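You operate a simulated robot arm through the tools that you are given. There is no shell and no other tool. Be economical: measure what you need, move in short steps, check, and stop when the job is done.

Carry out the task below with a simulated two-armed robot. There is one attempt and no reset: what you move stays moved.

Task
Pick up the green-collar nozzle with one hand, pass it to the other hand and put it on the top shelf of the parts rack. Take the valve from the steel table and put it on top of the parts carton there. Take the piston on the outer half of the lane 12 table and put it away on the middle of the filler bench. Put the orange block on the top of the packing bench away on the inner half of the lane 1 table. The order is free. Set down upright: green-collar nozzle.

It is judged by the outcome, as a careful person would: the job done as asked, and still so three seconds after it is handed in. It fails if anything else is knocked over, pushed out of place, dropped, spilled or broken.

Robot
Two 7-joint arms with two-finger parallel grippers on one trunk, on a base that drives. Base frame: it is fixed to the floor where the robot stands at the start and does not move with it; the origin is under the middle of the robot, x ahead of it, y to its left, z up. Readings come in mm, degrees, newtons and seconds.
The left shoulder is at the start at [50, 187, 1035], the right one opposite. With the tool pointing down near the work surface each hand reaches from about 100 to 660 mm from the robot's upright axis, wherever it stands, measured 20 degrees to its own side. Places, roughly: green-collar nozzle [-250, 1750, 750]; inner half of the lane 1 table [-2300, -3100, 900]; middle of the filler bench [-2500, -5100, 900]; orange block [750, -2500, 750]; parts carton [250, 1750, 750]; piston (4x4x13 cm) [-1200, -300, 900]; top shelf of the parts rack [-1000, 2400, 900]; valve [0, 1750, 750]. Payload 3.43 kg a hand.
The tool frame of a hand sits at the grasp point between the pads (the TCP): z along the fingers, y along the line on which they close. The tips reach 30 mm beyond it. The gripper opens to 94 mm. The fingers are 28 mm wide and 10 mm thick; the gripper's body (50 by 96 mm) begins 55 mm behind the TCP.
Orientation is that of the tool frame in the base frame, as a unit quaternion [x, y, z, w]. With the fingers straight down and closing along the base's y, the tool's x points along the base's -x, its y along +y and its z along -z.

Tools
- The arms move only by the tool step_arm. It takes "left_targets", "right_targets" or both (then of equal length, played together; a hand with none holds still); each is a list that holds one entry, the list of rows, each a list of 7 numbers: the finger opening in mm, from 0 to 94, then the shift along the tool's x, y, z in mm, then the turn, a rotation vector about the tool's x, y, z in degrees. In form: [[[fingers, x, y, z, ax, ay, az], ...]]. A call has 1 to 10 rows; each row is the pose to reach, as a shift and turn from the pose commanded when the call began, along the tool's axes at that moment. Each row takes 0.2 s and may step no farther than 50 mm and 8.6 degrees from the row before; otherwise, or with a gripper value out of range, the whole call is refused. Where a pose cannot be reached the arm comes as near as it can. A force on the tool above 40 N (or 10 N above the force at the start of the call, whichever is more), or a blocked arm, ends the call early, and 0.2 s more pass. Each finger travels about 153 mm/s and halts on what it meets, pressing with about 44 N; the grip force reading is that of the motor and also rises with nothing between the fingers. The clock runs only during rows and for 0.2 s after the last one: add rows that repeat a pose to give the fingers time. The reply holds the time, the measured pose of the TCP, the force on the tool along the base axes, the opening and the grip force, in the units named above and with some noise, with the torque about the TCP (base axes, N m) and any sound that the robot's microphone picked up.
- Cameras (640 x 400 px; columns grow to the right, rows downward): "scene" is now at [151.1, -15.7, 1206]; the picture's right is [0.00, -1.00, 0.00], its down [-0.42, -0.00, -0.91] and it looks along [0.91, 0.00, -0.42] (base axes); focal length 261 px, centre (320, 200). "left" rides on the left gripper at [76, -14, -102] in its tool frame; the picture's right is [0.18, 0.98, 0.00], its down [-0.75, 0.14, -0.64] and it looks along [-0.63, 0.12, 0.77] (tool axes); focal length 243 px, centre (320, 200). "right" rides on the right gripper at [76, 14, -103] in its tool frame; the picture's right is [-0.18, 0.98, 0.00], its down [-0.75, -0.14, -0.64] and it looks along [-0.63, -0.12, 0.77] (tool axes); focal length 243 px, centre (320, 200). There is no depth. A picture from a camera that has moved, and an enlarged one, comes with that camera's place and axes in the base frame and with its lens. The place of the scene camera against the robot may be out by one fixed shift of up to 25 mm in any direction.
- snapshot(camera): a new picture of that camera. It takes no simulated time.
- raise_lower(by): slides the trunk up (or, below 0, down) by that many mm; the arms and the scene camera ride with it, the base frame stays. It gives what a move gives, with no picture.
- drive_base(legs): drives the robot by 1 to 6 legs, each [ahead, left, turn to the left] in mm, mm and degrees, along the robot's own axes; the way and the turn of a leg run together, so that a leg with both is an arc; at most 1500 mm and 180 degrees a leg. The arms and the cameras ride along, it lands a little off, and it stops where it bumps. It gives what a move gives.
- head_to(pan, tilt): turns the head with the scene camera to pan (to the left, within 80 degrees either way) and tilt (down, from -29 to 69), counted from straight ahead of the robot. It gives what a move gives.
- inspect(camera, box): a new picture of the part [left, top, right, bottom] of that camera's present view, enlarged. It takes no simulated time.
- job_done(): hands the job in; it is judged then, once.

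Go step by step. Nothing tells you exact positions but the pictures and the camera data: compare them with the known pose of the tool, close in by small moves and look again before you grip or let go. The budget is 180 turns and 136 pictures, counting those below and the enlarged ones. Unless the task says otherwise, let go and move clear before handing in.

The tools are called after ">>>" by a JSON object that holds its "fn" and its "kwargs". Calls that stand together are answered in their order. step_arm: Moves the arms, as the interface text tells. Its arguments: {"type":"object","properties":{"left_targets":{"type":"array"},"right_targets":{"type":"array"}},"required":[]} The other tools are called the same way: raise_lower (by) slides the trunk up or down; drive_base (legs) drives the base; head_to (pan, tilt) turns the head that bears the scene camera; snapshot (camera) takes a picture; inspect (camera, box) takes an enlarged picture of a part of a camera's view; job_done () hands the job in.

At the start:

```text
clock: 0.0
left_tool_pos: [383.1, 122.1, 1096.1]
left_tool_rot: [0.0, 1.0, 0.001, 0.001]
left_contact_force: [-1.0, 0.3, -0.1]
left_moment: [0.03, 0.0, 0.02]
left_width: 94.0
left_finger_force: 0.0
right_tool_pos: [365.6, -169.7, 1090.5]
right_tool_rot: [0.001, 1.0, 0.001, 0.0]
right_contact_force: [0.2, -0.6, 0.3]
right_moment: [-0.01, -0.02, -0.01]
right_width: 93.7
right_finger_force: 0.1
trunk travel left (down, up): [-250.0, 182.0]
robot x, y, heading: [-1.2, -0.9, -0.0]
head pan, tilt: [0.3, 24.8]
```

scene: 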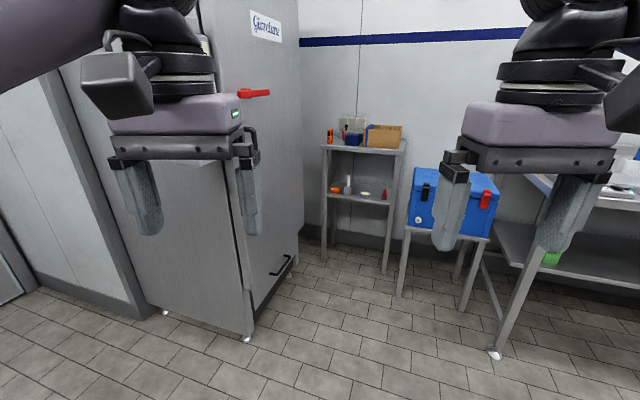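
right: 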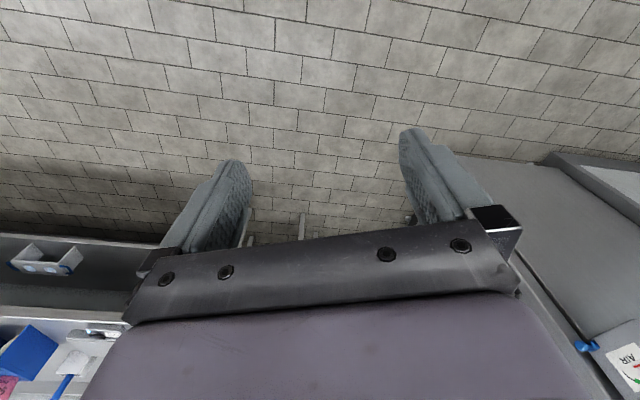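
left: 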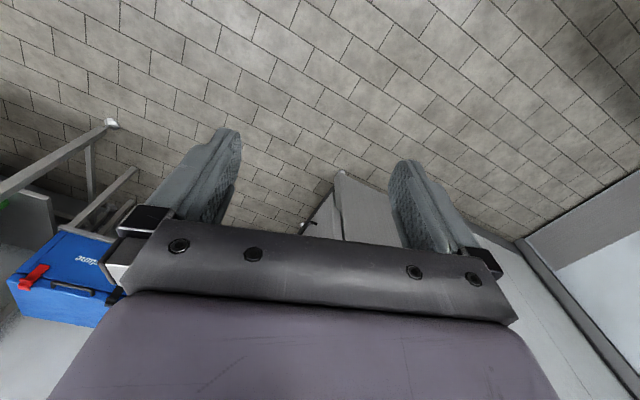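

I see a room with a cabinet ahead and benches; the nozzle, valve and carton should be to my left at y≈1750. I look around first.

>>> {"fn": "head_to", "kwargs": {"pan": 78, "tilt": 22}}

```text
clock: 1.5
left_tool_pos: [384.9, 122.6, 1097.2]
left_tool_rot: [0.0, 1.0, 0.0, 0.001]
left_contact_force: [-0.9, 0.4, -0.1]
left_moment: [0.01, 0.02, -0.03]
left_width: 94.1
left_finger_force: 0.1
right_tool_pos: [365.7, -169.8, 1091.3]
right_tool_rot: [0.0, 1.0, 0.001, 0.0]
right_contact_force: [-0.7, 0.4, -0.1]
right_moment: [-0.01, -0.02, 0.01]
right_width: 93.9
right_finger_force: 0.1
trunk travel left (down, up): [-250.0, 182.0]
robot x, y, heading: [3.1, 0.0, -0.0]
head pan, tilt: [78.0, 22.0]
```

>>> {"fn": "snapshot", "kwargs": {"camera": "scene"}}

```text
132 pictures are left
camera scene: at [78.3, 74.7, 1210.5], right [0.98, -0.21, 0.0], down [-0.08, -0.37, -0.93], along [0.19, 0.91, -0.37], focal length 261 px, centre (320, 200)
```

scene: 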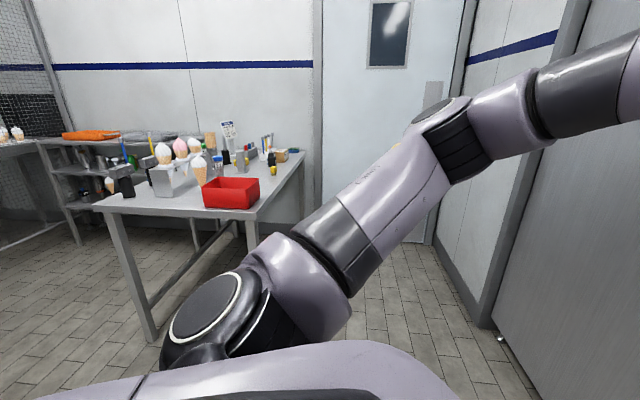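

The steel table with cones and a red tray is on the left. I turn the base to face it and look again.

>>> {"fn": "drive_base", "kwargs": {"legs": [[0, 0, 90]]}}

>>> {"fn": "head_to", "kwargs": {"pan": 0, "tilt": 25}}

>>> {"fn": "snapshot", "kwargs": {"camera": "scene"}}

```text
clock: 5.7
left_tool_pos: [-121.4, 384.1, 1096.2]
left_tool_rot: [-0.705, 0.709, 0.0, -0.001]
left_contact_force: [0.0, -1.0, -0.1]
left_moment: [0.03, 0.0, 0.02]
left_width: 94.2
left_finger_force: 0.1
right_tool_pos: [173.0, 365.3, 1090.4]
right_tool_rot: [-0.705, 0.709, 0.001, 0.0]
right_contact_force: [0.4, -0.1, 1.1]
right_moment: [-0.02, -0.02, 0.01]
right_width: 94.1
right_finger_force: 0.0
trunk travel left (down, up): [-250.0, 182.0]
robot x, y, heading: [-4.1, -0.6, 89.6]
head pan, tilt: [78.0, 22.0]
```

```text
clock: 7.2
left_tool_pos: [-121.6, 385.6, 1095.3]
left_tool_rot: [-0.706, 0.708, 0.0, 0.0]
left_contact_force: [-0.1, -0.4, -0.8]
left_moment: [0.0, -0.02, -0.01]
left_width: 94.1
left_finger_force: 0.0
right_tool_pos: [169.9, 366.8, 1090.5]
right_tool_rot: [-0.705, 0.709, 0.001, 0.0]
right_contact_force: [-0.3, -0.1, 0.0]
right_moment: [-0.03, 0.0, 0.04]
right_width: 93.9
right_finger_force: 0.1
trunk travel left (down, up): [-250.0, 182.0]
robot x, y, heading: [2.4, 0.9, 89.6]
head pan, tilt: [0.0, 25.0]
```

```text
131 pictures are left
camera scene: at [1.0, 134.4, 1205.7], right [1.0, 0.0, 0.0], down [0.0, -0.42, -0.91], along [0.0, 0.91, -0.42], focal length 261 px, centre (320, 200)
```

scene: 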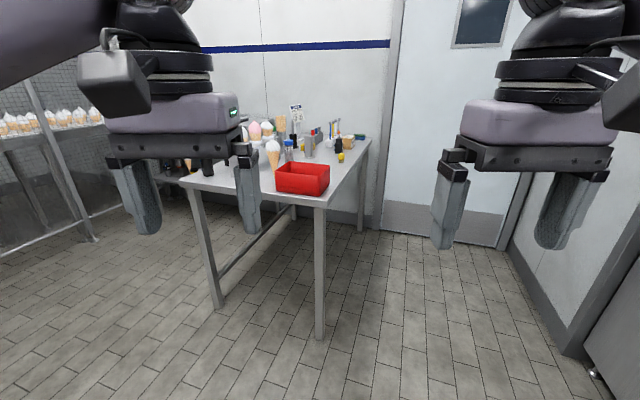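

The steel table is rotated about 19°, its near corner at about (0,1055). I zoom in on its content.

>>> {"fn": "inspect", "kwargs": {"camera": "scene", "box": [180, 90, 400, 220]}}

```text
2.91 times, centred on (290, 155) of scene
camera zoom: at [1.0, 134.4, 1205.7], right [1.0, 0.0, 0.0], down [0.0, -0.42, -0.91], along [0.0, 0.91, -0.42], focal length 760 px, centre (407, 331)
```

zoom: 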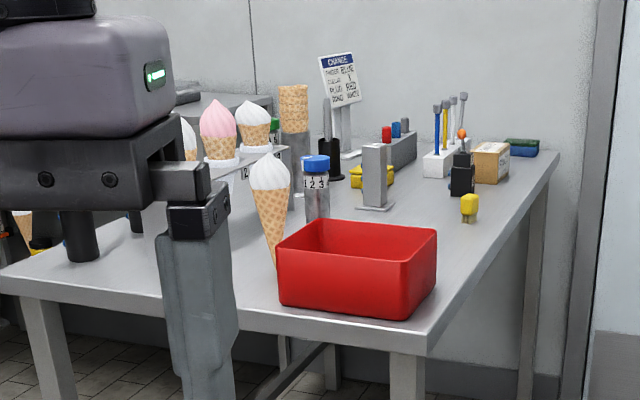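

The carton (brown) is at the far right, near (210,2050); a green thing hides behind the cones. I drive to the right of the table for a better view.

>>> {"fn": "drive_base", "kwargs": {"legs": [[0, -420, 0], [700, 0, 0], [0, 0, 40]]}}

>>> {"fn": "raise_lower", "kwargs": {"by": 180}}

>>> {"fn": "head_to", "kwargs": {"pan": 0, "tilt": 35}}

>>> {"fn": "snapshot", "kwargs": {"camera": "scene"}}

```text
clock: 16.7
left_tool_pos: [71.8, 899.9, 1096.1]
left_tool_rot: [0.908, -0.419, 0.0, 0.0]
left_contact_force: [0.5, 0.2, 0.3]
left_moment: [0.01, 0.0, 0.02]
left_width: 93.8
left_finger_force: 0.1
right_tool_pos: [307.0, 1076.4, 1090.6]
right_tool_rot: [0.908, -0.42, 0.0, 0.0]
right_contact_force: [0.2, -0.9, -0.3]
right_moment: [-0.01, 0.0, 0.03]
right_width: 94.3
right_finger_force: 0.1
trunk travel left (down, up): [-250.0, 182.0]
robot x, y, heading: [415.9, 683.6, 130.5]
head pan, tilt: [0.0, 25.0]
```

```text
clock: 18.7
left_tool_pos: [72.2, 901.3, 1276.6]
left_tool_rot: [0.908, -0.419, -0.001, 0.001]
left_contact_force: [-0.3, -0.3, -0.1]
left_moment: [0.0, 0.0, -0.01]
left_width: 93.9
left_finger_force: 0.1
right_tool_pos: [306.8, 1076.4, 1270.8]
right_tool_rot: [0.907, -0.42, 0.0, 0.001]
right_contact_force: [0.2, -0.2, -0.6]
right_moment: [-0.01, 0.03, 0.01]
right_width: 93.9
right_finger_force: 0.2
trunk travel left (down, up): [-430.0, 2.0]
robot x, y, heading: [415.2, 690.5, 130.4]
head pan, tilt: [0.0, 25.0]
```

```text
clock: 19.4
left_tool_pos: [71.7, 900.9, 1277.0]
left_tool_rot: [0.908, -0.419, 0.0, 0.0]
left_contact_force: [0.0, -0.5, 0.9]
left_moment: [0.03, -0.01, -0.01]
left_width: 94.0
left_finger_force: 0.1
right_tool_pos: [306.6, 1077.4, 1271.6]
right_tool_rot: [0.907, -0.42, 0.0, 0.002]
right_contact_force: [-1.1, -0.1, 0.5]
right_moment: [0.01, -0.01, 0.03]
right_width: 94.1
right_finger_force: 0.0
trunk travel left (down, up): [-430.0, 2.0]
robot x, y, heading: [419.9, 688.3, 130.3]
head pan, tilt: [0.0, 35.0]
```

```text
129 pictures are left
camera scene: at [320.3, 783.0, 1370.0], right [0.76, 0.65, 0.0], down [0.37, -0.44, -0.82], along [-0.53, 0.62, -0.57], focal length 261 px, centre (320, 200)
```

scene: 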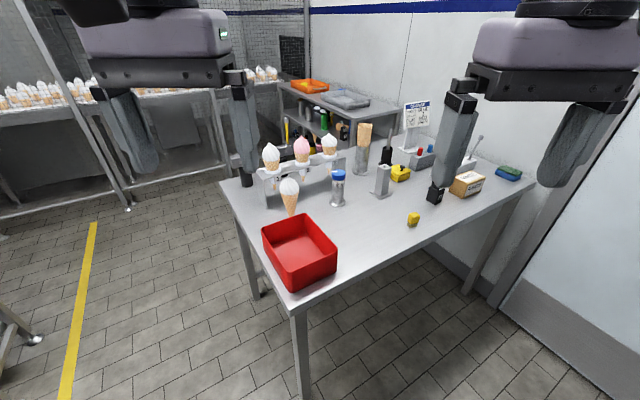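

Good view of the whole table; zooming to identify objects.

>>> {"fn": "inspect", "kwargs": {"camera": "scene", "box": [220, 70, 400, 215]}}

>>> {"fn": "inspect", "kwargs": {"camera": "scene", "box": [350, 90, 550, 240]}}

```text
2.76 times, centred on (310, 142) of scene
camera zoom: at [320.3, 783.0, 1370.0], right [0.76, 0.65, 0.0], down [0.37, -0.44, -0.82], along [-0.53, 0.62, -0.57], focal length 721 px, centre (348, 359)
```

zoom: 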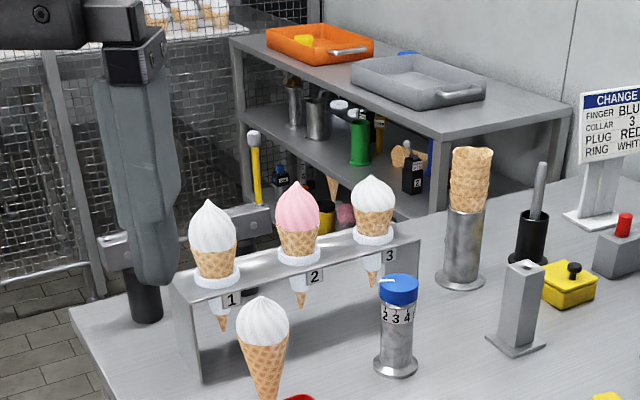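

```text
2.67 times, centred on (450, 165) of scene
camera zoom: at [320.3, 783.0, 1370.0], right [0.76, 0.65, 0.0], down [0.37, -0.44, -0.82], along [-0.53, 0.62, -0.57], focal length 697 px, centre (-27, 293)
```

zoom: 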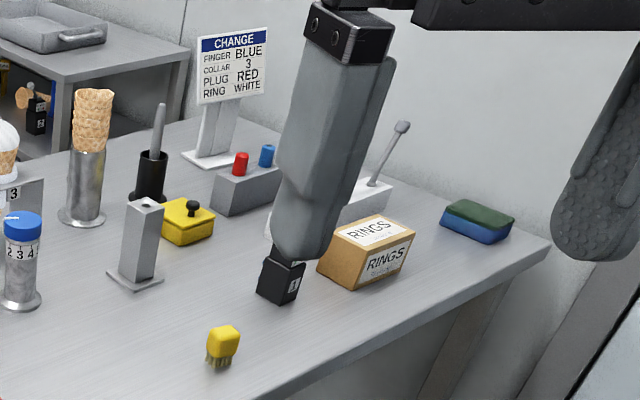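

Carton ("RINGS") near (190,1890), black block "1" near (100,1780). No green collar visible yet, so I turn a bit left to see the part hidden by the left hand.

>>> {"fn": "drive_base", "kwargs": {"legs": [[0, 0, 22]]}}

>>> {"fn": "inspect", "kwargs": {"camera": "scene", "box": [240, 60, 460, 200]}}

```text
clock: 21.0
left_tool_pos: [16.7, 759.2, 1277.9]
left_tool_rot: [0.97, -0.242, 0.0, 0.0]
left_contact_force: [-0.2, 0.4, 0.5]
left_moment: [-0.01, 0.0, -0.01]
left_width: 93.9
left_finger_force: 0.0
right_tool_pos: [172.1, 1007.5, 1271.1]
right_tool_rot: [0.97, -0.243, 0.0, 0.0]
right_contact_force: [-0.7, -0.2, 0.2]
right_moment: [-0.01, -0.01, -0.07]
right_width: 94.2
right_finger_force: 0.1
trunk travel left (down, up): [-430.0, 2.0]
robot x, y, heading: [415.9, 690.8, 152.0]
head pan, tilt: [0.0, 35.0]
```

```text
2.86 times, centred on (350, 130) of scene
camera zoom: at [285.8, 740.0, 1369.9], right [0.47, 0.88, 0.0], down [0.51, -0.27, -0.82], along [-0.72, 0.38, -0.57], focal length 747 px, centre (234, 400)
```

zoom: 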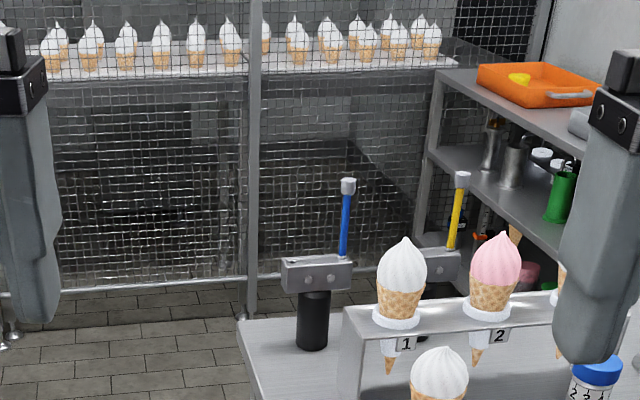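

The levers with blue/yellow handles stand at the left of the table; still no green collar visible. I drive to the right long side of the table, where valve and carton are, and look from there.

>>> {"fn": "drive_base", "kwargs": {"legs": [[0, 0, 9.5], [180, -985, 0]]}}

>>> {"fn": "head_to", "kwargs": {"pan": 0, "tilt": 45}}

>>> {"fn": "snapshot", "kwargs": {"camera": "scene"}}

```text
clock: 30.4
left_tool_pos: [138.2, 1667.1, 1273.5]
left_tool_rot: [0.987, -0.161, 0.002, -0.004]
left_contact_force: [0.5, 0.2, -0.4]
left_moment: [0.02, -0.02, 0.01]
left_width: 94.3
left_finger_force: 0.1
right_tool_pos: [248.3, 1928.0, 1267.4]
right_tool_rot: [0.989, -0.146, 0.007, -0.011]
right_contact_force: [0.0, -1.0, 0.2]
right_moment: [-0.03, 0.0, 0.0]
right_width: 93.7
right_finger_force: 0.0
trunk travel left (down, up): [-430.0, 2.0]
robot x, y, heading: [554.7, 1668.6, 161.3]
head pan, tilt: [0.0, 35.0]
stopped in leg 2: the robot was blocked; the commanded pose is now the measured one
```

```text
clock: 31.1
left_tool_pos: [137.0, 1669.2, 1272.1]
left_tool_rot: [0.987, -0.163, 0.004, -0.004]
left_contact_force: [0.4, 0.0, 0.3]
left_moment: [0.01, 0.01, 0.02]
left_width: 94.1
left_finger_force: 0.0
right_tool_pos: [248.3, 1928.5, 1265.4]
right_tool_rot: [0.989, -0.148, 0.007, -0.011]
right_contact_force: [0.0, 0.2, -0.5]
right_moment: [0.02, 0.0, 0.0]
right_width: 94.3
right_finger_force: 0.0
trunk travel left (down, up): [-430.0, 2.0]
robot x, y, heading: [556.5, 1666.7, 161.4]
head pan, tilt: [0.0, 45.0]
```

```text
125 pictures are left
camera scene: at [408.5, 1689.5, 1354.0], right [0.32, 0.95, 0.01], down [0.68, -0.22, -0.7], along [-0.66, 0.23, -0.71], focal length 261 px, centre (320, 200)
```

scene: 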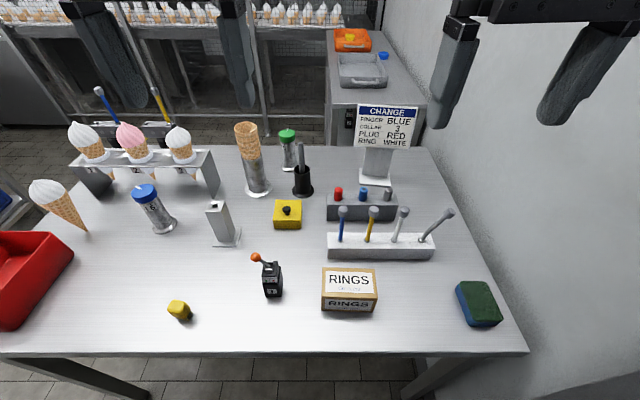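

The green-collar nozzle (steel cylinder, green cap) stands at the far side near (-330,1820); the valve is the black block with the orange lever near (118,1680,~830), the RINGS carton near (194,1832). The right arm seems to brush the wall, so I back off to the left, and lower the trunk to work with the right hand.

>>> {"fn": "drive_base", "kwargs": {"legs": [[0, 150, 0]]}}

>>> {"fn": "snapshot", "kwargs": {"camera": "scene"}}

>>> {"fn": "snapshot", "kwargs": {"camera": "right"}}

```text
clock: 33.0
left_tool_pos: [98.8, 1534.7, 1276.1]
left_tool_rot: [0.987, -0.163, 0.001, -0.001]
left_contact_force: [0.2, -0.2, 0.2]
left_moment: [0.02, 0.01, 0.01]
left_width: 94.1
left_finger_force: 0.0
right_tool_pos: [211.6, 1797.0, 1268.6]
right_tool_rot: [0.988, -0.152, 0.002, -0.005]
right_contact_force: [-0.1, -0.6, -0.4]
right_moment: [0.0, 0.02, 0.02]
right_width: 94.0
right_finger_force: 0.1
trunk travel left (down, up): [-430.0, 2.0]
robot x, y, heading: [505.7, 1526.8, 161.0]
head pan, tilt: [0.0, 45.0]
```

```text
124 pictures are left
camera scene: at [371.8, 1555.6, 1355.1], right [0.32, 0.95, 0.0], down [0.67, -0.23, -0.71], along [-0.67, 0.23, -0.71], focal length 261 px, centre (320, 200)
```

scene: 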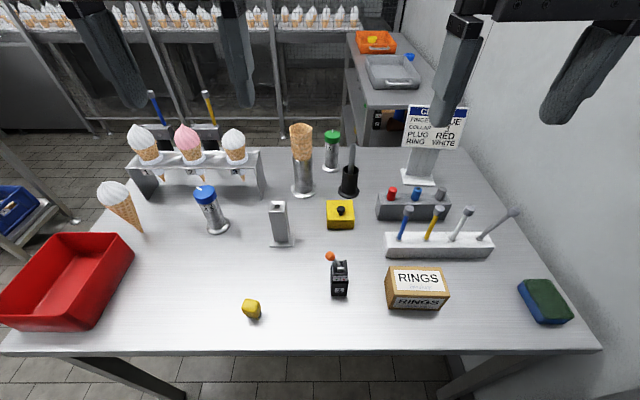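

```text
123 pictures are left
camera right: at [279.1, 1759.6, 1372.4], right [-0.47, -0.88, -0.01], down [-0.68, 0.35, 0.64], along [-0.56, 0.31, -0.77], focal length 243 px, centre (320, 200)
```

right: 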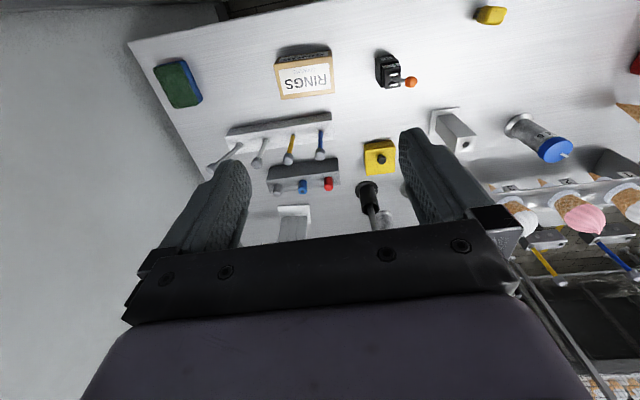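

Valve at about (120,1700), carton at about (195,1845). Zooming in on the valve.

>>> {"fn": "inspect", "kwargs": {"camera": "right", "box": [260, 30, 440, 110]}}

>>> {"fn": "inspect", "kwargs": {"camera": "scene", "box": [300, 230, 460, 330]}}

```text
3.56 times, centred on (350, 70) of right
camera zoom: at [279.1, 1759.6, 1372.4], right [-0.47, -0.88, -0.01], down [-0.68, 0.35, 0.64], along [-0.56, 0.31, -0.77], focal length 863 px, centre (213, 662)
```

zoom: 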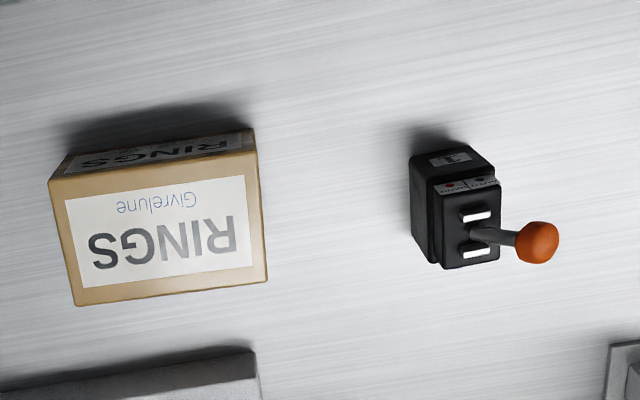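

```text
4.00 times, centred on (380, 280) of scene
camera zoom: at [371.8, 1555.6, 1355.1], right [0.32, 0.95, 0.0], down [0.67, -0.23, -0.71], along [-0.67, 0.23, -0.71], focal length 1046 px, centre (80, -120)
```

zoom: 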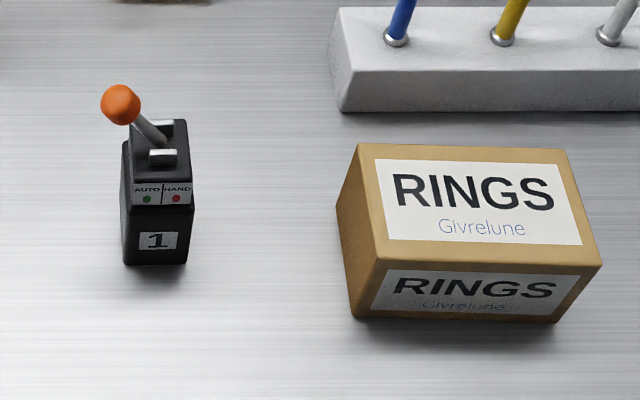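

The valve's lever leans left, so I will grip it front-to-back: turn the right tool 90° about its axis while moving above the valve (top ≈ (102,1695,849)).

>>> {"fn": "step_arm", "kwargs": {"right_targets": [[[94, -7, 13, 0, 0, 0, 8.5], [94, -15, 26, 0, 0, 0, 17], [94, -22, 39, 0, 0, 0, 25.5], [94, -30, 52, 0, 0, 0, 34], [94, -37, 65, 0, 0, 0, 42.5], [94, -44, 78, 0, 0, 0, 51], [94, -52, 91, 0, 0, 0, 59.5], [94, -59, 104, 0, 0, 0, 68], [94, -67, 117, 0, 0, 0, 76.5], [94, -74, 130, 0, 0, 0, 85]]]}}

>>> {"fn": "raise_lower", "kwargs": {"by": -250}}

>>> {"fn": "snapshot", "kwargs": {"camera": "right"}}

```text
clock: 35.2
left_tool_pos: [100.5, 1535.9, 1275.6]
left_tool_rot: [0.987, -0.163, 0.001, 0.0]
left_contact_force: [0.1, -0.3, -0.5]
left_moment: [0.03, -0.02, 0.03]
left_width: 94.0
left_finger_force: 0.1
right_tool_pos: [101.0, 1694.4, 1266.8]
right_tool_rot: [-0.625, 0.781, 0.002, 0.006]
right_contact_force: [0.0, 0.0, -0.3]
right_moment: [-0.02, -0.02, -0.01]
right_width: 94.2
right_finger_force: 0.0
trunk travel left (down, up): [-430.0, 2.0]
robot x, y, heading: [503.6, 1526.8, 161.0]
head pan, tilt: [0.0, 45.0]
```

```text
clock: 37.8
left_tool_pos: [99.9, 1535.3, 1026.0]
left_tool_rot: [0.987, -0.164, 0.0, 0.001]
left_contact_force: [-0.1, 0.1, 0.4]
left_moment: [0.0, 0.0, -0.02]
left_width: 94.0
left_finger_force: 0.0
right_tool_pos: [101.3, 1695.9, 1017.3]
right_tool_rot: [-0.626, 0.78, 0.002, 0.006]
right_contact_force: [-0.4, 0.6, -0.7]
right_moment: [0.01, -0.01, 0.0]
right_width: 94.0
right_finger_force: 0.0
trunk travel left (down, up): [-180.0, 252.0]
robot x, y, heading: [506.1, 1529.3, 161.3]
head pan, tilt: [0.0, 45.0]
```

```text
120 pictures are left
camera right: at [70.8, 1624.0, 1120.0], right [-0.92, 0.39, 0.0], down [0.3, 0.7, 0.65], along [0.26, 0.6, -0.76], focal length 243 px, centre (320, 200)
```

right: 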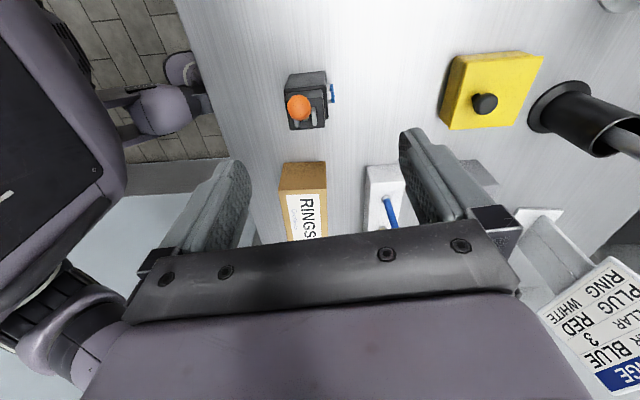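

Triangulating with the hand camera gives the valve top at about (116,1700,888), with the ball at z≈935. I centre and come lower to check.

>>> {"fn": "step_arm", "kwargs": {"right_targets": [[[94, -4, -7, 20, 0, 0, 4], [94, -7, -14, 40, 0, 0, 5], [94, -7, -14, 60, 0, 0, 5]]]}}

>>> {"fn": "snapshot", "kwargs": {"camera": "right"}}

>>> {"fn": "head_to", "kwargs": {"pan": -20, "tilt": 50}}

>>> {"fn": "snapshot", "kwargs": {"camera": "scene"}}

```text
clock: 38.6
left_tool_pos: [100.2, 1535.5, 1027.3]
left_tool_rot: [0.987, -0.163, -0.001, 0.0]
left_contact_force: [0.2, 0.3, 0.5]
left_moment: [0.01, -0.03, 0.01]
left_width: 94.2
left_finger_force: 0.1
right_tool_pos: [117.6, 1700.2, 957.8]
right_tool_rot: [-0.591, 0.807, 0.002, 0.006]
right_contact_force: [-0.2, 0.1, 0.3]
right_moment: [-0.01, 0.02, -0.04]
right_width: 93.7
right_finger_force: 0.2
trunk travel left (down, up): [-180.0, 252.0]
robot x, y, heading: [503.9, 1531.9, 161.0]
head pan, tilt: [0.0, 45.0]
```

```text
119 pictures are left
camera right: at [79.8, 1631.0, 1059.6], right [-0.88, 0.47, 0.0], down [0.36, 0.67, 0.65], along [0.31, 0.57, -0.76], focal length 243 px, centre (320, 200)
```

right: 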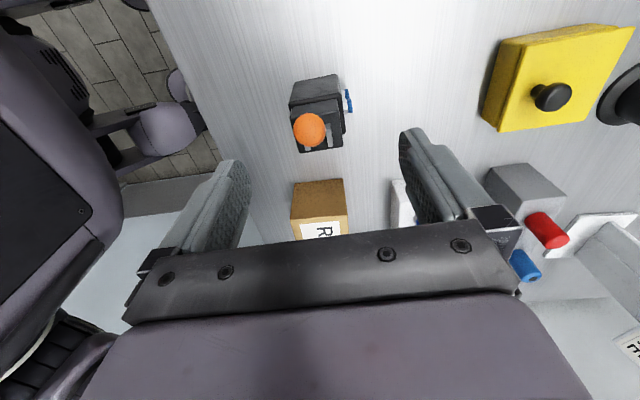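

```text
clock: 39.4
left_tool_pos: [99.4, 1535.0, 1026.0]
left_tool_rot: [0.987, -0.163, 0.0, -0.001]
left_contact_force: [0.7, 0.2, -0.1]
left_moment: [0.01, 0.0, -0.01]
left_width: 94.0
left_finger_force: 0.2
right_tool_pos: [117.1, 1700.8, 957.8]
right_tool_rot: [-0.592, 0.806, 0.003, 0.006]
right_contact_force: [0.1, -0.9, -0.4]
right_moment: [0.01, 0.01, 0.02]
right_width: 94.1
right_finger_force: 0.1
trunk travel left (down, up): [-180.0, 252.0]
robot x, y, heading: [502.2, 1528.3, 161.1]
head pan, tilt: [-20.0, 50.0]
```

```text
118 pictures are left
camera scene: at [388.8, 1577.9, 1098.2], right [0.63, 0.78, 0.0], down [0.6, -0.48, -0.64], along [-0.5, 0.4, -0.77], focal length 261 px, centre (320, 200)
```

scene: 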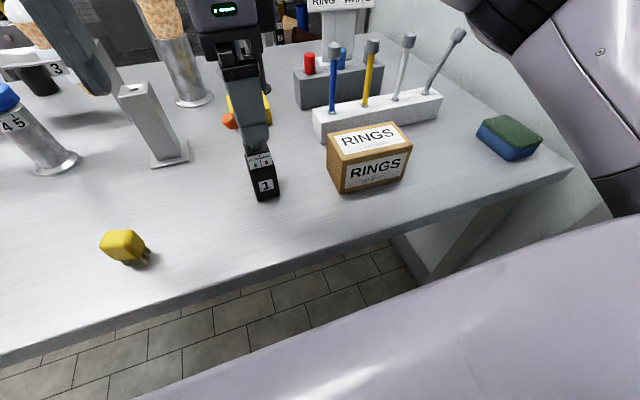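

The valve sits centred below the open fingers. I go down to TCP z≈905 and check clearance to the lever ball.

>>> {"fn": "step_arm", "kwargs": {"right_targets": [[[94, 0, 0, 20, 0, 0, 0], [94, 0, 0, 40, 0, 0, 0], [94, 0, 0, 53, 0, 0, 0]]]}}

>>> {"fn": "inspect", "kwargs": {"camera": "scene", "box": [190, 80, 430, 230]}}

>>> {"fn": "snapshot", "kwargs": {"camera": "right"}}

```text
clock: 40.2
left_tool_pos: [99.4, 1535.7, 1026.5]
left_tool_rot: [0.987, -0.164, 0.001, -0.001]
left_contact_force: [-0.1, 0.2, 0.7]
left_moment: [0.0, -0.01, -0.04]
left_width: 94.1
left_finger_force: 0.1
right_tool_pos: [119.6, 1701.1, 903.8]
right_tool_rot: [-0.59, 0.807, 0.002, 0.006]
right_contact_force: [0.8, 0.0, 0.5]
right_moment: [-0.02, -0.03, -0.02]
right_width: 93.8
right_finger_force: 0.0
trunk travel left (down, up): [-180.0, 252.0]
robot x, y, heading: [504.9, 1525.0, 161.2]
head pan, tilt: [-20.0, 50.0]
```

```text
2.67 times, centred on (310, 155) of scene
camera zoom: at [388.8, 1578.0, 1098.2], right [0.63, 0.78, 0.0], down [0.6, -0.48, -0.64], along [-0.5, 0.4, -0.77], focal length 697 px, centre (347, 320)
```

zoom: 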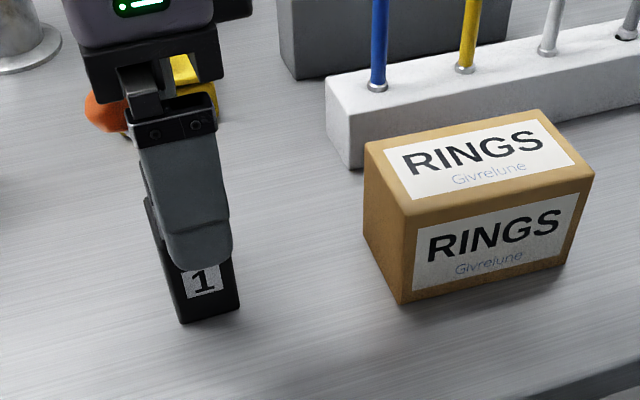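

```text
116 pictures are left
camera right: at [81.9, 1632.4, 1006.7], right [-0.88, 0.47, 0.0], down [0.36, 0.67, 0.65], along [0.31, 0.57, -0.76], focal length 243 px, centre (320, 200)
```

right: 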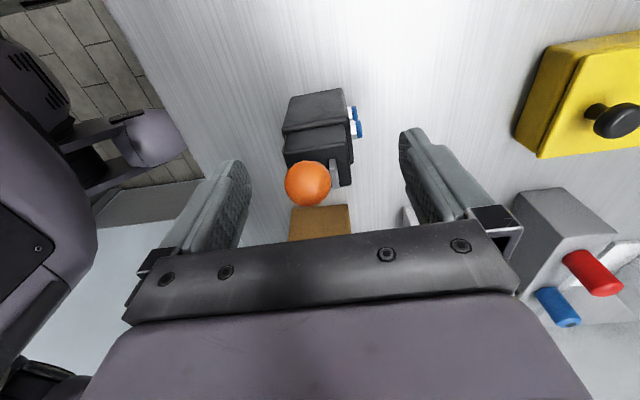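

The fingers straddle the upper part of the valve and clear the ball. Closing.

>>> {"fn": "step_arm", "kwargs": {"right_targets": [[[70, 0, 0, 0, 0, 0, 0], [50, 0, 0, 0, 0, 0, 0], [35, 0, 0, 0, 0, 0, 0], [35, 0, 0, 0, 0, 0, 0]]]}}

>>> {"fn": "inspect", "kwargs": {"camera": "right", "box": [160, 50, 500, 260]}}

```text
clock: 41.2
left_tool_pos: [100.0, 1535.1, 1026.0]
left_tool_rot: [0.987, -0.163, 0.0, 0.0]
left_contact_force: [-0.3, 0.1, 0.3]
left_moment: [-0.02, 0.04, 0.01]
left_width: 94.0
left_finger_force: 0.1
right_tool_pos: [118.6, 1701.3, 905.0]
right_tool_rot: [-0.592, 0.806, 0.002, 0.006]
right_contact_force: [0.4, -0.4, 0.5]
right_moment: [-0.01, -0.04, -0.02]
right_width: 36.2
right_finger_force: 0.3
trunk travel left (down, up): [-180.0, 252.0]
robot x, y, heading: [503.0, 1527.9, 161.3]
head pan, tilt: [-20.0, 50.0]
```

```text
1.88 times, centred on (330, 155) of right
camera zoom: at [82.0, 1632.3, 1007.0], right [-0.88, 0.47, 0.0], down [0.36, 0.67, 0.65], along [0.31, 0.57, -0.76], focal length 457 px, centre (301, 285)
```

zoom: 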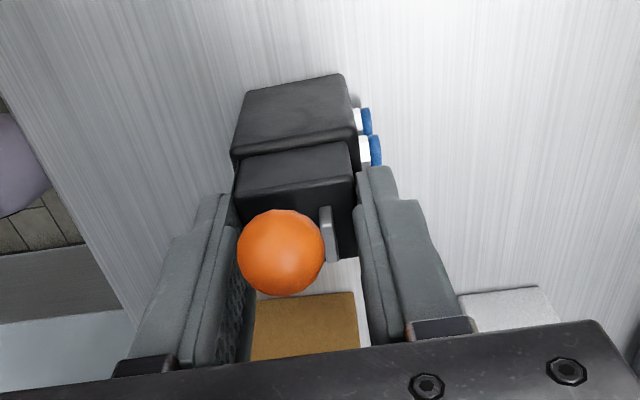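

No grip force yet at 36 mm; closing further.

>>> {"fn": "step_arm", "kwargs": {"right_targets": [[[25, 0, 0, 0, 0, 0, 0], [20, 0, 0, 0, 0, 0, 0], [20, 0, 0, 0, 0, 0, 0]]]}}

>>> {"fn": "inspect", "kwargs": {"camera": "right", "box": [160, 50, 500, 260]}}

>>> {"fn": "inspect", "kwargs": {"camera": "scene", "box": [190, 80, 350, 230]}}

```text
clock: 42.0
left_tool_pos: [100.9, 1535.3, 1026.4]
left_tool_rot: [0.987, -0.164, 0.0, 0.001]
left_contact_force: [0.3, -0.6, -0.5]
left_moment: [-0.01, -0.01, 0.02]
left_width: 94.2
left_finger_force: 0.1
right_tool_pos: [118.7, 1701.7, 904.7]
right_tool_rot: [-0.591, 0.806, 0.002, 0.006]
right_contact_force: [-0.2, 0.8, 0.2]
right_moment: [0.03, 0.04, -0.02]
right_width: 35.0
right_finger_force: 43.6
trunk travel left (down, up): [-180.0, 252.0]
robot x, y, heading: [505.9, 1524.4, 161.3]
head pan, tilt: [-20.0, 50.0]
```

```text
1.88 times, centred on (330, 155) of right
camera zoom: at [82.0, 1632.2, 1007.0], right [-0.88, 0.47, 0.0], down [0.36, 0.67, 0.65], along [0.31, 0.57, -0.76], focal length 457 px, centre (301, 285)
```

zoom: 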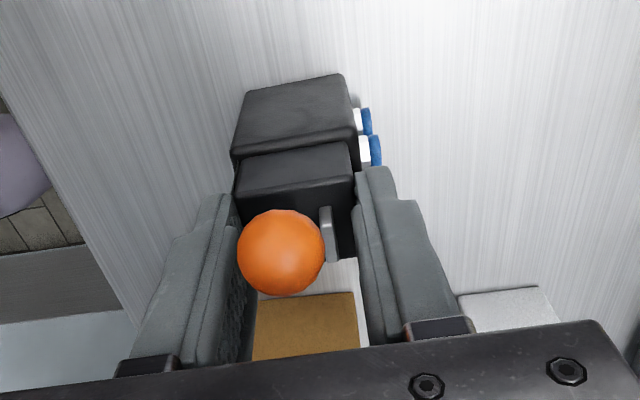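

```text
2.67 times, centred on (270, 155) of scene
camera zoom: at [388.8, 1578.0, 1098.2], right [0.63, 0.78, 0.0], down [0.6, -0.48, -0.64], along [-0.5, 0.4, -0.77], focal length 697 px, centre (453, 320)
```

zoom: 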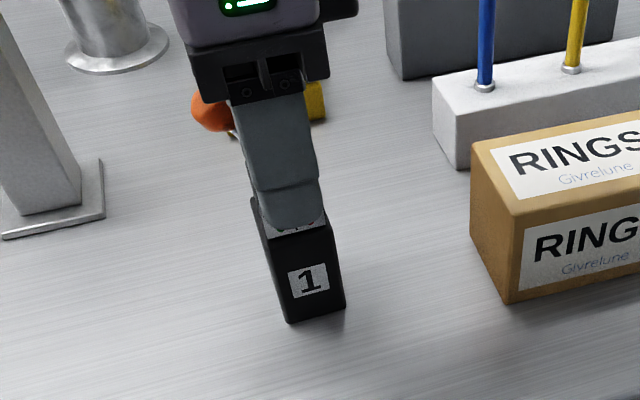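

Gripped at 35 mm with 44 N. Test lift.

>>> {"fn": "step_arm", "kwargs": {"right_targets": [[[15, 0, 0, -10, 0, 0, 0], [15, 0, 0, -25, 0, 0, 0], [15, 0, 0, -25, 0, 0, 0]]]}}

>>> {"fn": "inspect", "kwargs": {"camera": "scene", "box": [190, 60, 430, 230]}}

```text
clock: 42.8
left_tool_pos: [98.5, 1535.1, 1025.3]
left_tool_rot: [0.987, -0.163, 0.001, 0.0]
left_contact_force: [-0.8, -0.2, 0.1]
left_moment: [0.03, 0.0, -0.03]
left_width: 94.0
left_finger_force: 0.0
right_tool_pos: [118.7, 1701.3, 930.0]
right_tool_rot: [-0.592, 0.806, 0.002, 0.006]
right_contact_force: [-0.1, -0.7, -2.4]
right_moment: [-0.01, -0.04, 0.05]
right_width: 35.1
right_finger_force: 43.7
trunk travel left (down, up): [-180.0, 252.0]
robot x, y, heading: [502.5, 1525.7, 161.3]
head pan, tilt: [-20.0, 50.0]
```

```text
2.35 times, centred on (310, 145) of scene
camera zoom: at [388.7, 1578.0, 1098.2], right [0.63, 0.78, 0.0], down [0.6, -0.48, -0.64], along [-0.5, 0.4, -0.77], focal length 615 px, centre (344, 329)
```

zoom: 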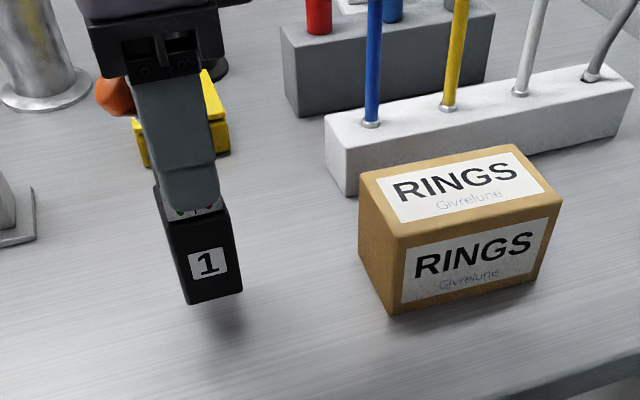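

The valve is lifted (≈2.4 N). Triangulation puts the carton top centre at about (184,1853,853) and table at ≈790, so I move over the carton at safe height.

>>> {"fn": "step_arm", "kwargs": {"right_targets": [[[15, 0, 0, -40, 0, 0, 0], [15, 0, 0, -75, 0, 0, 0], [15, -40, -4, -75, 0, 0, 0], [15, -80, -8, -75, 0, 0, 0], [15, -120, -12, -75, 0, 0, 0], [15, -163, -15, -75, 0, 0, 0], [15, -163, -15, -75, 0, 0, 0]]]}}

>>> {"fn": "snapshot", "kwargs": {"camera": "right"}}

>>> {"fn": "inspect", "kwargs": {"camera": "scene", "box": [220, 40, 460, 210]}}

```text
clock: 44.4
left_tool_pos: [100.1, 1534.9, 1025.6]
left_tool_rot: [0.986, -0.164, 0.0, 0.0]
left_contact_force: [-0.2, 0.6, -0.7]
left_moment: [-0.03, -0.02, 0.01]
left_width: 94.2
left_finger_force: 0.1
right_tool_pos: [180.3, 1851.5, 1008.5]
right_tool_rot: [-0.592, 0.806, 0.002, 0.006]
right_contact_force: [-0.3, 1.0, -0.7]
right_moment: [-0.03, 0.01, 0.0]
right_width: 35.2
right_finger_force: 44.4
trunk travel left (down, up): [-180.0, 252.0]
robot x, y, heading: [504.0, 1528.9, 160.9]
head pan, tilt: [-20.0, 50.0]
```

```text
111 pictures are left
camera right: at [143.3, 1783.1, 1112.0], right [-0.88, 0.47, 0.0], down [0.36, 0.67, 0.65], along [0.31, 0.57, -0.76], focal length 243 px, centre (320, 200)
```

right: 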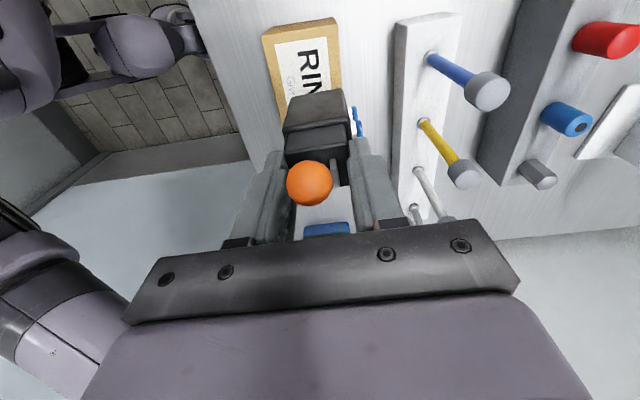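

```text
2.35 times, centred on (340, 125) of scene
camera zoom: at [388.8, 1578.1, 1098.2], right [0.63, 0.78, 0.0], down [0.6, -0.48, -0.64], along [-0.5, 0.4, -0.77], focal length 615 px, centre (273, 376)
```

zoom: 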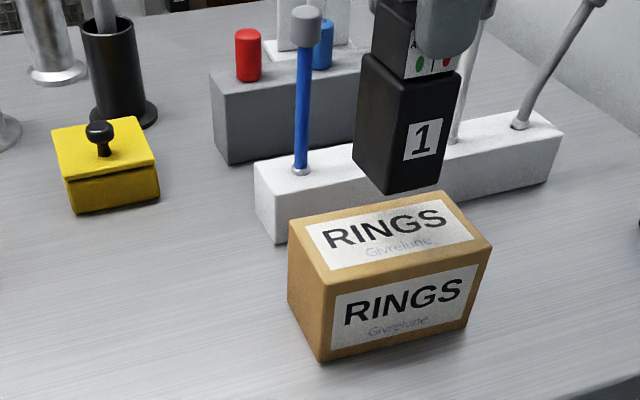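

The valve is centred over the carton. I lower it in small steps until contact.

>>> {"fn": "step_arm", "kwargs": {"right_targets": [[[15, 0, 0, 15, 0, 0, 0], [15, 0, 0, 28, 0, 0, 0], [15, 0, 0, 34, 0, 0, 0], [15, 0, 0, 36, 0, 0, 0]]]}}

>>> {"fn": "inspect", "kwargs": {"camera": "scene", "box": [220, 40, 460, 210]}}

```text
clock: 45.4
left_tool_pos: [100.9, 1535.2, 1027.8]
left_tool_rot: [0.987, -0.163, 0.0, -0.001]
left_contact_force: [-0.8, 0.2, 0.5]
left_moment: [0.02, -0.02, -0.02]
left_width: 94.2
left_finger_force: 0.0
right_tool_pos: [181.3, 1851.7, 973.9]
right_tool_rot: [-0.591, 0.807, 0.006, 0.003]
right_contact_force: [1.2, 1.2, 24.1]
right_moment: [0.12, -0.44, 0.01]
right_width: 35.0
right_finger_force: 44.0
trunk travel left (down, up): [-180.0, 252.0]
robot x, y, heading: [500.8, 1529.7, 161.0]
head pan, tilt: [-20.0, 50.0]
```

```text
2.35 times, centred on (340, 125) of scene
camera zoom: at [389.9, 1577.1, 1098.9], right [0.63, 0.78, 0.0], down [0.6, -0.48, -0.64], along [-0.5, 0.4, -0.77], focal length 615 px, centre (273, 376)
```

zoom: 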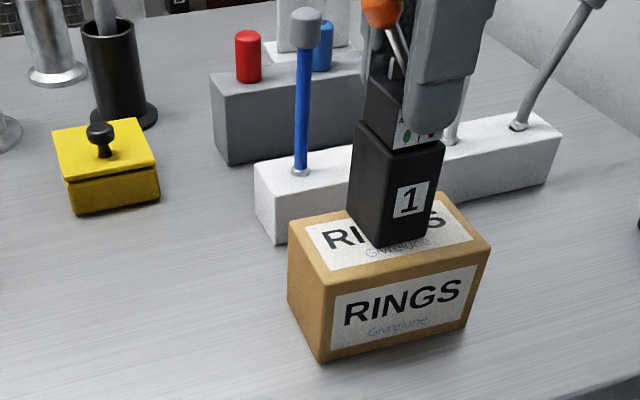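

The valve stands on the carton with 24 N contact. I relax, release and rise clear.

>>> {"fn": "step_arm", "kwargs": {"right_targets": [[[15, 0, 0, -2, 0, 0, 0], [36, 0, 0, -2, 0, 0, 0], [45, 0, 0, -2, 0, 0, 0], [62, 0, 0, -2, 0, 0, 0], [70, 0, 0, -2, 0, 0, 0]]]}}

>>> {"fn": "step_arm", "kwargs": {"right_targets": [[[70, 0, 0, -20, 0, 0, 0], [70, 0, 0, -50, 0, 0, 0], [70, 0, 0, -90, 0, 0, 0], [70, 0, 0, -130, 0, 0, 0]]]}}

>>> {"fn": "snapshot", "kwargs": {"camera": "scene"}}

```text
clock: 46.6
left_tool_pos: [99.9, 1535.4, 1025.8]
left_tool_rot: [0.987, -0.163, 0.0, 0.0]
left_contact_force: [0.4, -0.3, -1.2]
left_moment: [0.02, 0.01, 0.0]
left_width: 93.7
left_finger_force: 0.1
right_tool_pos: [180.5, 1851.5, 972.6]
right_tool_rot: [-0.592, 0.806, 0.003, 0.005]
right_contact_force: [-0.2, 0.5, 0.7]
right_moment: [-0.03, 0.0, 0.01]
right_width: 70.2
right_finger_force: 0.0
trunk travel left (down, up): [-180.0, 252.0]
robot x, y, heading: [501.2, 1526.1, 161.0]
head pan, tilt: [-20.0, 50.0]
```

```text
clock: 47.6
left_tool_pos: [101.5, 1535.8, 1025.7]
left_tool_rot: [0.987, -0.163, -0.001, 0.0]
left_contact_force: [0.3, -0.4, 0.0]
left_moment: [0.0, -0.01, -0.03]
left_width: 94.2
left_finger_force: 0.1
right_tool_pos: [179.6, 1849.9, 1103.5]
right_tool_rot: [-0.591, 0.806, 0.003, 0.006]
right_contact_force: [-0.5, 0.9, -0.2]
right_moment: [-0.02, 0.0, 0.01]
right_width: 70.1
right_finger_force: 0.0
trunk travel left (down, up): [-180.0, 252.0]
robot x, y, heading: [503.2, 1527.1, 161.3]
head pan, tilt: [-20.0, 50.0]
```

```text
108 pictures are left
camera scene: at [389.0, 1577.7, 1098.2], right [0.63, 0.78, 0.0], down [0.6, -0.48, -0.64], along [-0.5, 0.4, -0.77], focal length 261 px, centre (320, 200)
```

scene: 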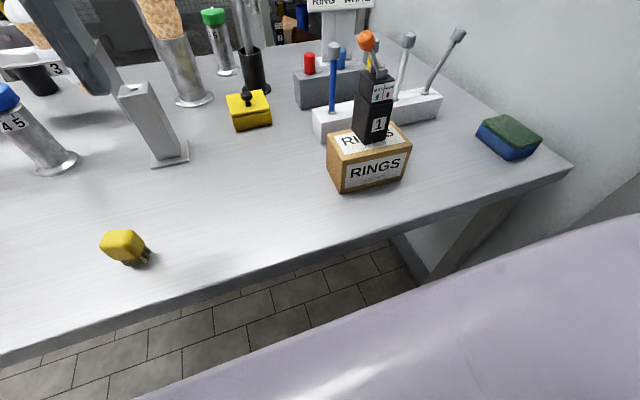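

The valve stands on the carton. Next the nozzle: I back off and go round the near end of the table to its left side, looking ahead before committing.

>>> {"fn": "drive_base", "kwargs": {"legs": [[-100, 0, 0], [0, 1010, 0]]}}

>>> {"fn": "head_to", "kwargs": {"pan": 20, "tilt": 30}}

>>> {"fn": "snapshot", "kwargs": {"camera": "scene"}}

```text
clock: 57.5
left_tool_pos: [-127.7, 560.8, 1026.9]
left_tool_rot: [0.986, -0.165, 0.0, -0.001]
left_contact_force: [-0.4, 0.1, -0.5]
left_moment: [-0.01, 0.0, 0.02]
left_width: 94.0
left_finger_force: 0.1
right_tool_pos: [-48.4, 875.3, 1102.6]
right_tool_rot: [-0.59, 0.808, 0.002, 0.006]
right_contact_force: [0.3, 0.5, 0.7]
right_moment: [0.02, -0.02, -0.01]
right_width: 69.6
right_finger_force: 0.0
trunk travel left (down, up): [-180.0, 252.0]
robot x, y, heading: [275.9, 554.3, 160.7]
head pan, tilt: [-20.0, 50.0]
```

```text
clock: 58.5
left_tool_pos: [-128.1, 560.8, 1026.3]
left_tool_rot: [0.986, -0.165, 0.0, 0.001]
left_contact_force: [-0.5, 0.0, -0.1]
left_moment: [-0.03, -0.01, 0.0]
left_width: 93.9
left_finger_force: 0.1
right_tool_pos: [-47.6, 875.7, 1102.8]
right_tool_rot: [-0.59, 0.807, 0.001, 0.006]
right_contact_force: [0.6, 0.4, 0.0]
right_moment: [-0.03, -0.02, -0.04]
right_width: 70.2
right_finger_force: 0.1
trunk travel left (down, up): [-180.0, 252.0]
robot x, y, heading: [272.9, 552.9, 160.7]
head pan, tilt: [20.0, 30.0]
```

```text
107 pictures are left
camera scene: at [130.2, 552.8, 1127.7], right [-0.02, 1.0, 0.0], down [0.5, 0.01, -0.87], along [-0.87, -0.01, -0.5], focal length 261 px, centre (320, 200)
```

scene: 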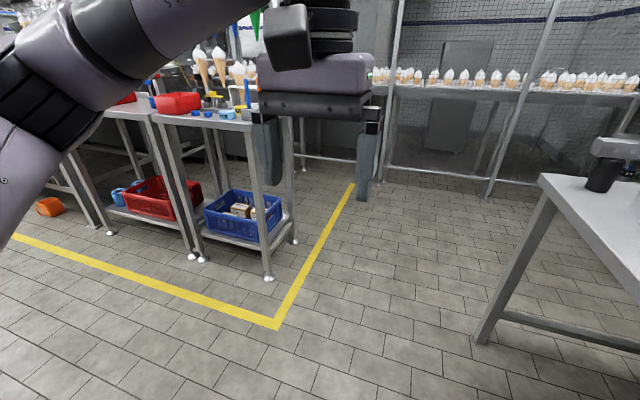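

The walkway to the left of the table is clear. I raise the trunk, drive round to its left side and turn to face it.

>>> {"fn": "raise_lower", "kwargs": {"by": 240}}

>>> {"fn": "drive_base", "kwargs": {"legs": [[1450, 0, 0], [120, 0, 0], [0, 0, 90], [0, 0, 89.5]]}}

>>> {"fn": "head_to", "kwargs": {"pan": 25, "tilt": 35}}

>>> {"fn": "snapshot", "kwargs": {"camera": "scene"}}

```text
clock: 61.0
left_tool_pos: [-128.1, 561.2, 1266.4]
left_tool_rot: [0.986, -0.165, 0.0, 0.001]
left_contact_force: [0.5, 0.8, -0.2]
left_moment: [-0.01, -0.05, 0.02]
left_width: 93.9
left_finger_force: 0.0
right_tool_pos: [-49.0, 875.3, 1341.7]
right_tool_rot: [-0.59, 0.808, 0.002, 0.006]
right_contact_force: [1.1, -0.2, -0.2]
right_moment: [0.04, -0.03, 0.02]
right_width: 70.1
right_finger_force: 0.2
trunk travel left (down, up): [-420.0, 12.0]
robot x, y, heading: [277.7, 550.0, 161.3]
head pan, tilt: [20.0, 30.0]
```

```text
clock: 76.8
left_tool_pos: [-808.9, 1082.1, 1266.8]
left_tool_rot: [0.163, 0.987, 0.001, 0.001]
left_contact_force: [0.5, 0.3, -0.4]
left_moment: [0.0, -0.01, 0.01]
left_width: 93.9
left_finger_force: 0.2
right_tool_pos: [-887.2, 767.2, 1342.9]
right_tool_rot: [0.806, 0.593, -0.005, 0.002]
right_contact_force: [0.2, -0.2, 0.1]
right_moment: [-0.01, 0.0, -0.01]
right_width: 69.9
right_finger_force: 0.1
trunk travel left (down, up): [-420.0, 12.0]
robot x, y, heading: [-1215.4, 1087.6, -18.5]
head pan, tilt: [20.0, 30.0]
```

```text
clock: 77.5
left_tool_pos: [-809.6, 1081.0, 1265.0]
left_tool_rot: [0.164, 0.986, 0.0, 0.0]
left_contact_force: [-0.1, 0.1, 0.4]
left_moment: [0.01, 0.0, -0.02]
left_width: 94.1
left_finger_force: 0.1
right_tool_pos: [-887.5, 766.1, 1343.0]
right_tool_rot: [0.806, 0.592, -0.006, 0.002]
right_contact_force: [-0.5, 0.2, -0.1]
right_moment: [-0.03, 0.02, -0.02]
right_width: 70.0
right_finger_force: 0.2
trunk travel left (down, up): [-420.0, 12.0]
robot x, y, heading: [-1213.9, 1089.1, -18.7]
head pan, tilt: [25.0, 35.0]
```

```text
106 pictures are left
camera scene: at [-1070.0, 1064.1, 1359.9], right [0.11, -0.99, 0.0], down [-0.57, -0.06, -0.82], along [0.81, 0.09, -0.57], focal length 261 px, centre (320, 200)
```

scene: 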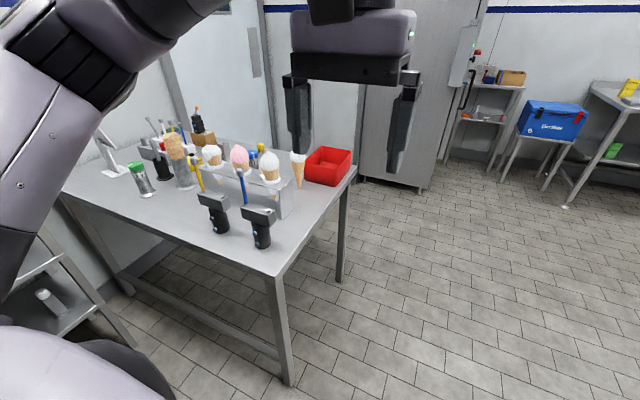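

The nozzle stands by the table's far-left, near (-295,1835). I drive along the table's left side toward it, staying clear of the rack.

>>> {"fn": "drive_base", "kwargs": {"legs": [[0, 740, 0], [140, 0, 0]]}}

>>> {"fn": "head_to", "kwargs": {"pan": 30, "tilt": 45}}

>>> {"fn": "snapshot", "kwargs": {"camera": "scene"}}

>>> {"fn": "snapshot", "kwargs": {"camera": "left"}}

```text
clock: 85.5
left_tool_pos: [-431.1, 1745.1, 1267.0]
left_tool_rot: [0.169, 0.986, 0.0, 0.0]
left_contact_force: [0.9, -0.3, 0.6]
left_moment: [-0.01, 0.04, 0.02]
left_width: 94.2
left_finger_force: 0.2
right_tool_pos: [-511.5, 1430.6, 1342.4]
right_tool_rot: [0.81, 0.587, -0.007, 0.002]
right_contact_force: [0.2, -0.5, 0.0]
right_moment: [0.03, 0.02, -0.03]
right_width: 69.8
right_finger_force: 0.1
trunk travel left (down, up): [-420.0, 12.0]
robot x, y, heading: [-837.1, 1760.8, -19.4]
head pan, tilt: [25.0, 35.0]
```

```text
clock: 86.2
left_tool_pos: [-430.6, 1746.4, 1266.2]
left_tool_rot: [0.167, 0.986, 0.0, 0.0]
left_contact_force: [-0.1, 0.1, -0.8]
left_moment: [-0.02, -0.02, 0.01]
left_width: 94.5
left_finger_force: 0.1
right_tool_pos: [-513.6, 1432.3, 1343.0]
right_tool_rot: [0.81, 0.587, -0.006, 0.003]
right_contact_force: [-0.4, 0.4, -0.2]
right_moment: [0.01, -0.04, -0.02]
right_width: 69.7
right_finger_force: 0.0
trunk travel left (down, up): [-420.0, 12.0]
robot x, y, heading: [-833.0, 1756.8, -19.5]
head pan, tilt: [30.0, 45.0]
```

```text
105 pictures are left
camera scene: at [-698.9, 1737.0, 1345.2], right [0.18, -0.98, 0.0], down [-0.69, -0.13, -0.71], along [0.7, 0.13, -0.71], focal length 261 px, centre (320, 200)
```

scene: 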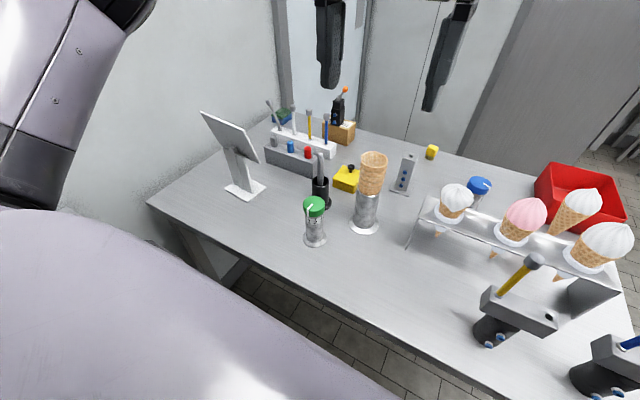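

```text
104 pictures are left
camera left: at [-508.0, 1757.2, 1369.0], right [0.15, 0.99, 0.0], down [0.76, -0.12, 0.64], along [0.64, -0.1, -0.77], focal length 243 px, centre (320, 200)
```

left: 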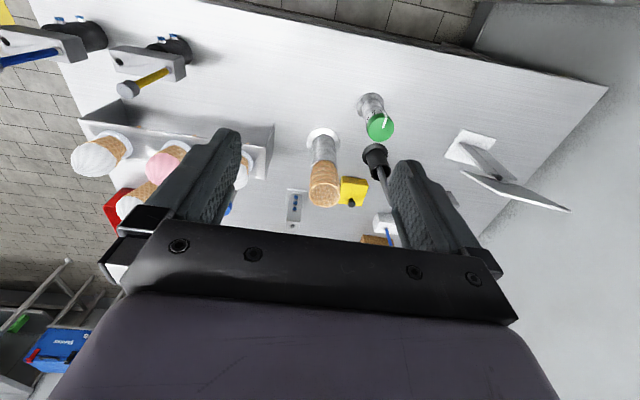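

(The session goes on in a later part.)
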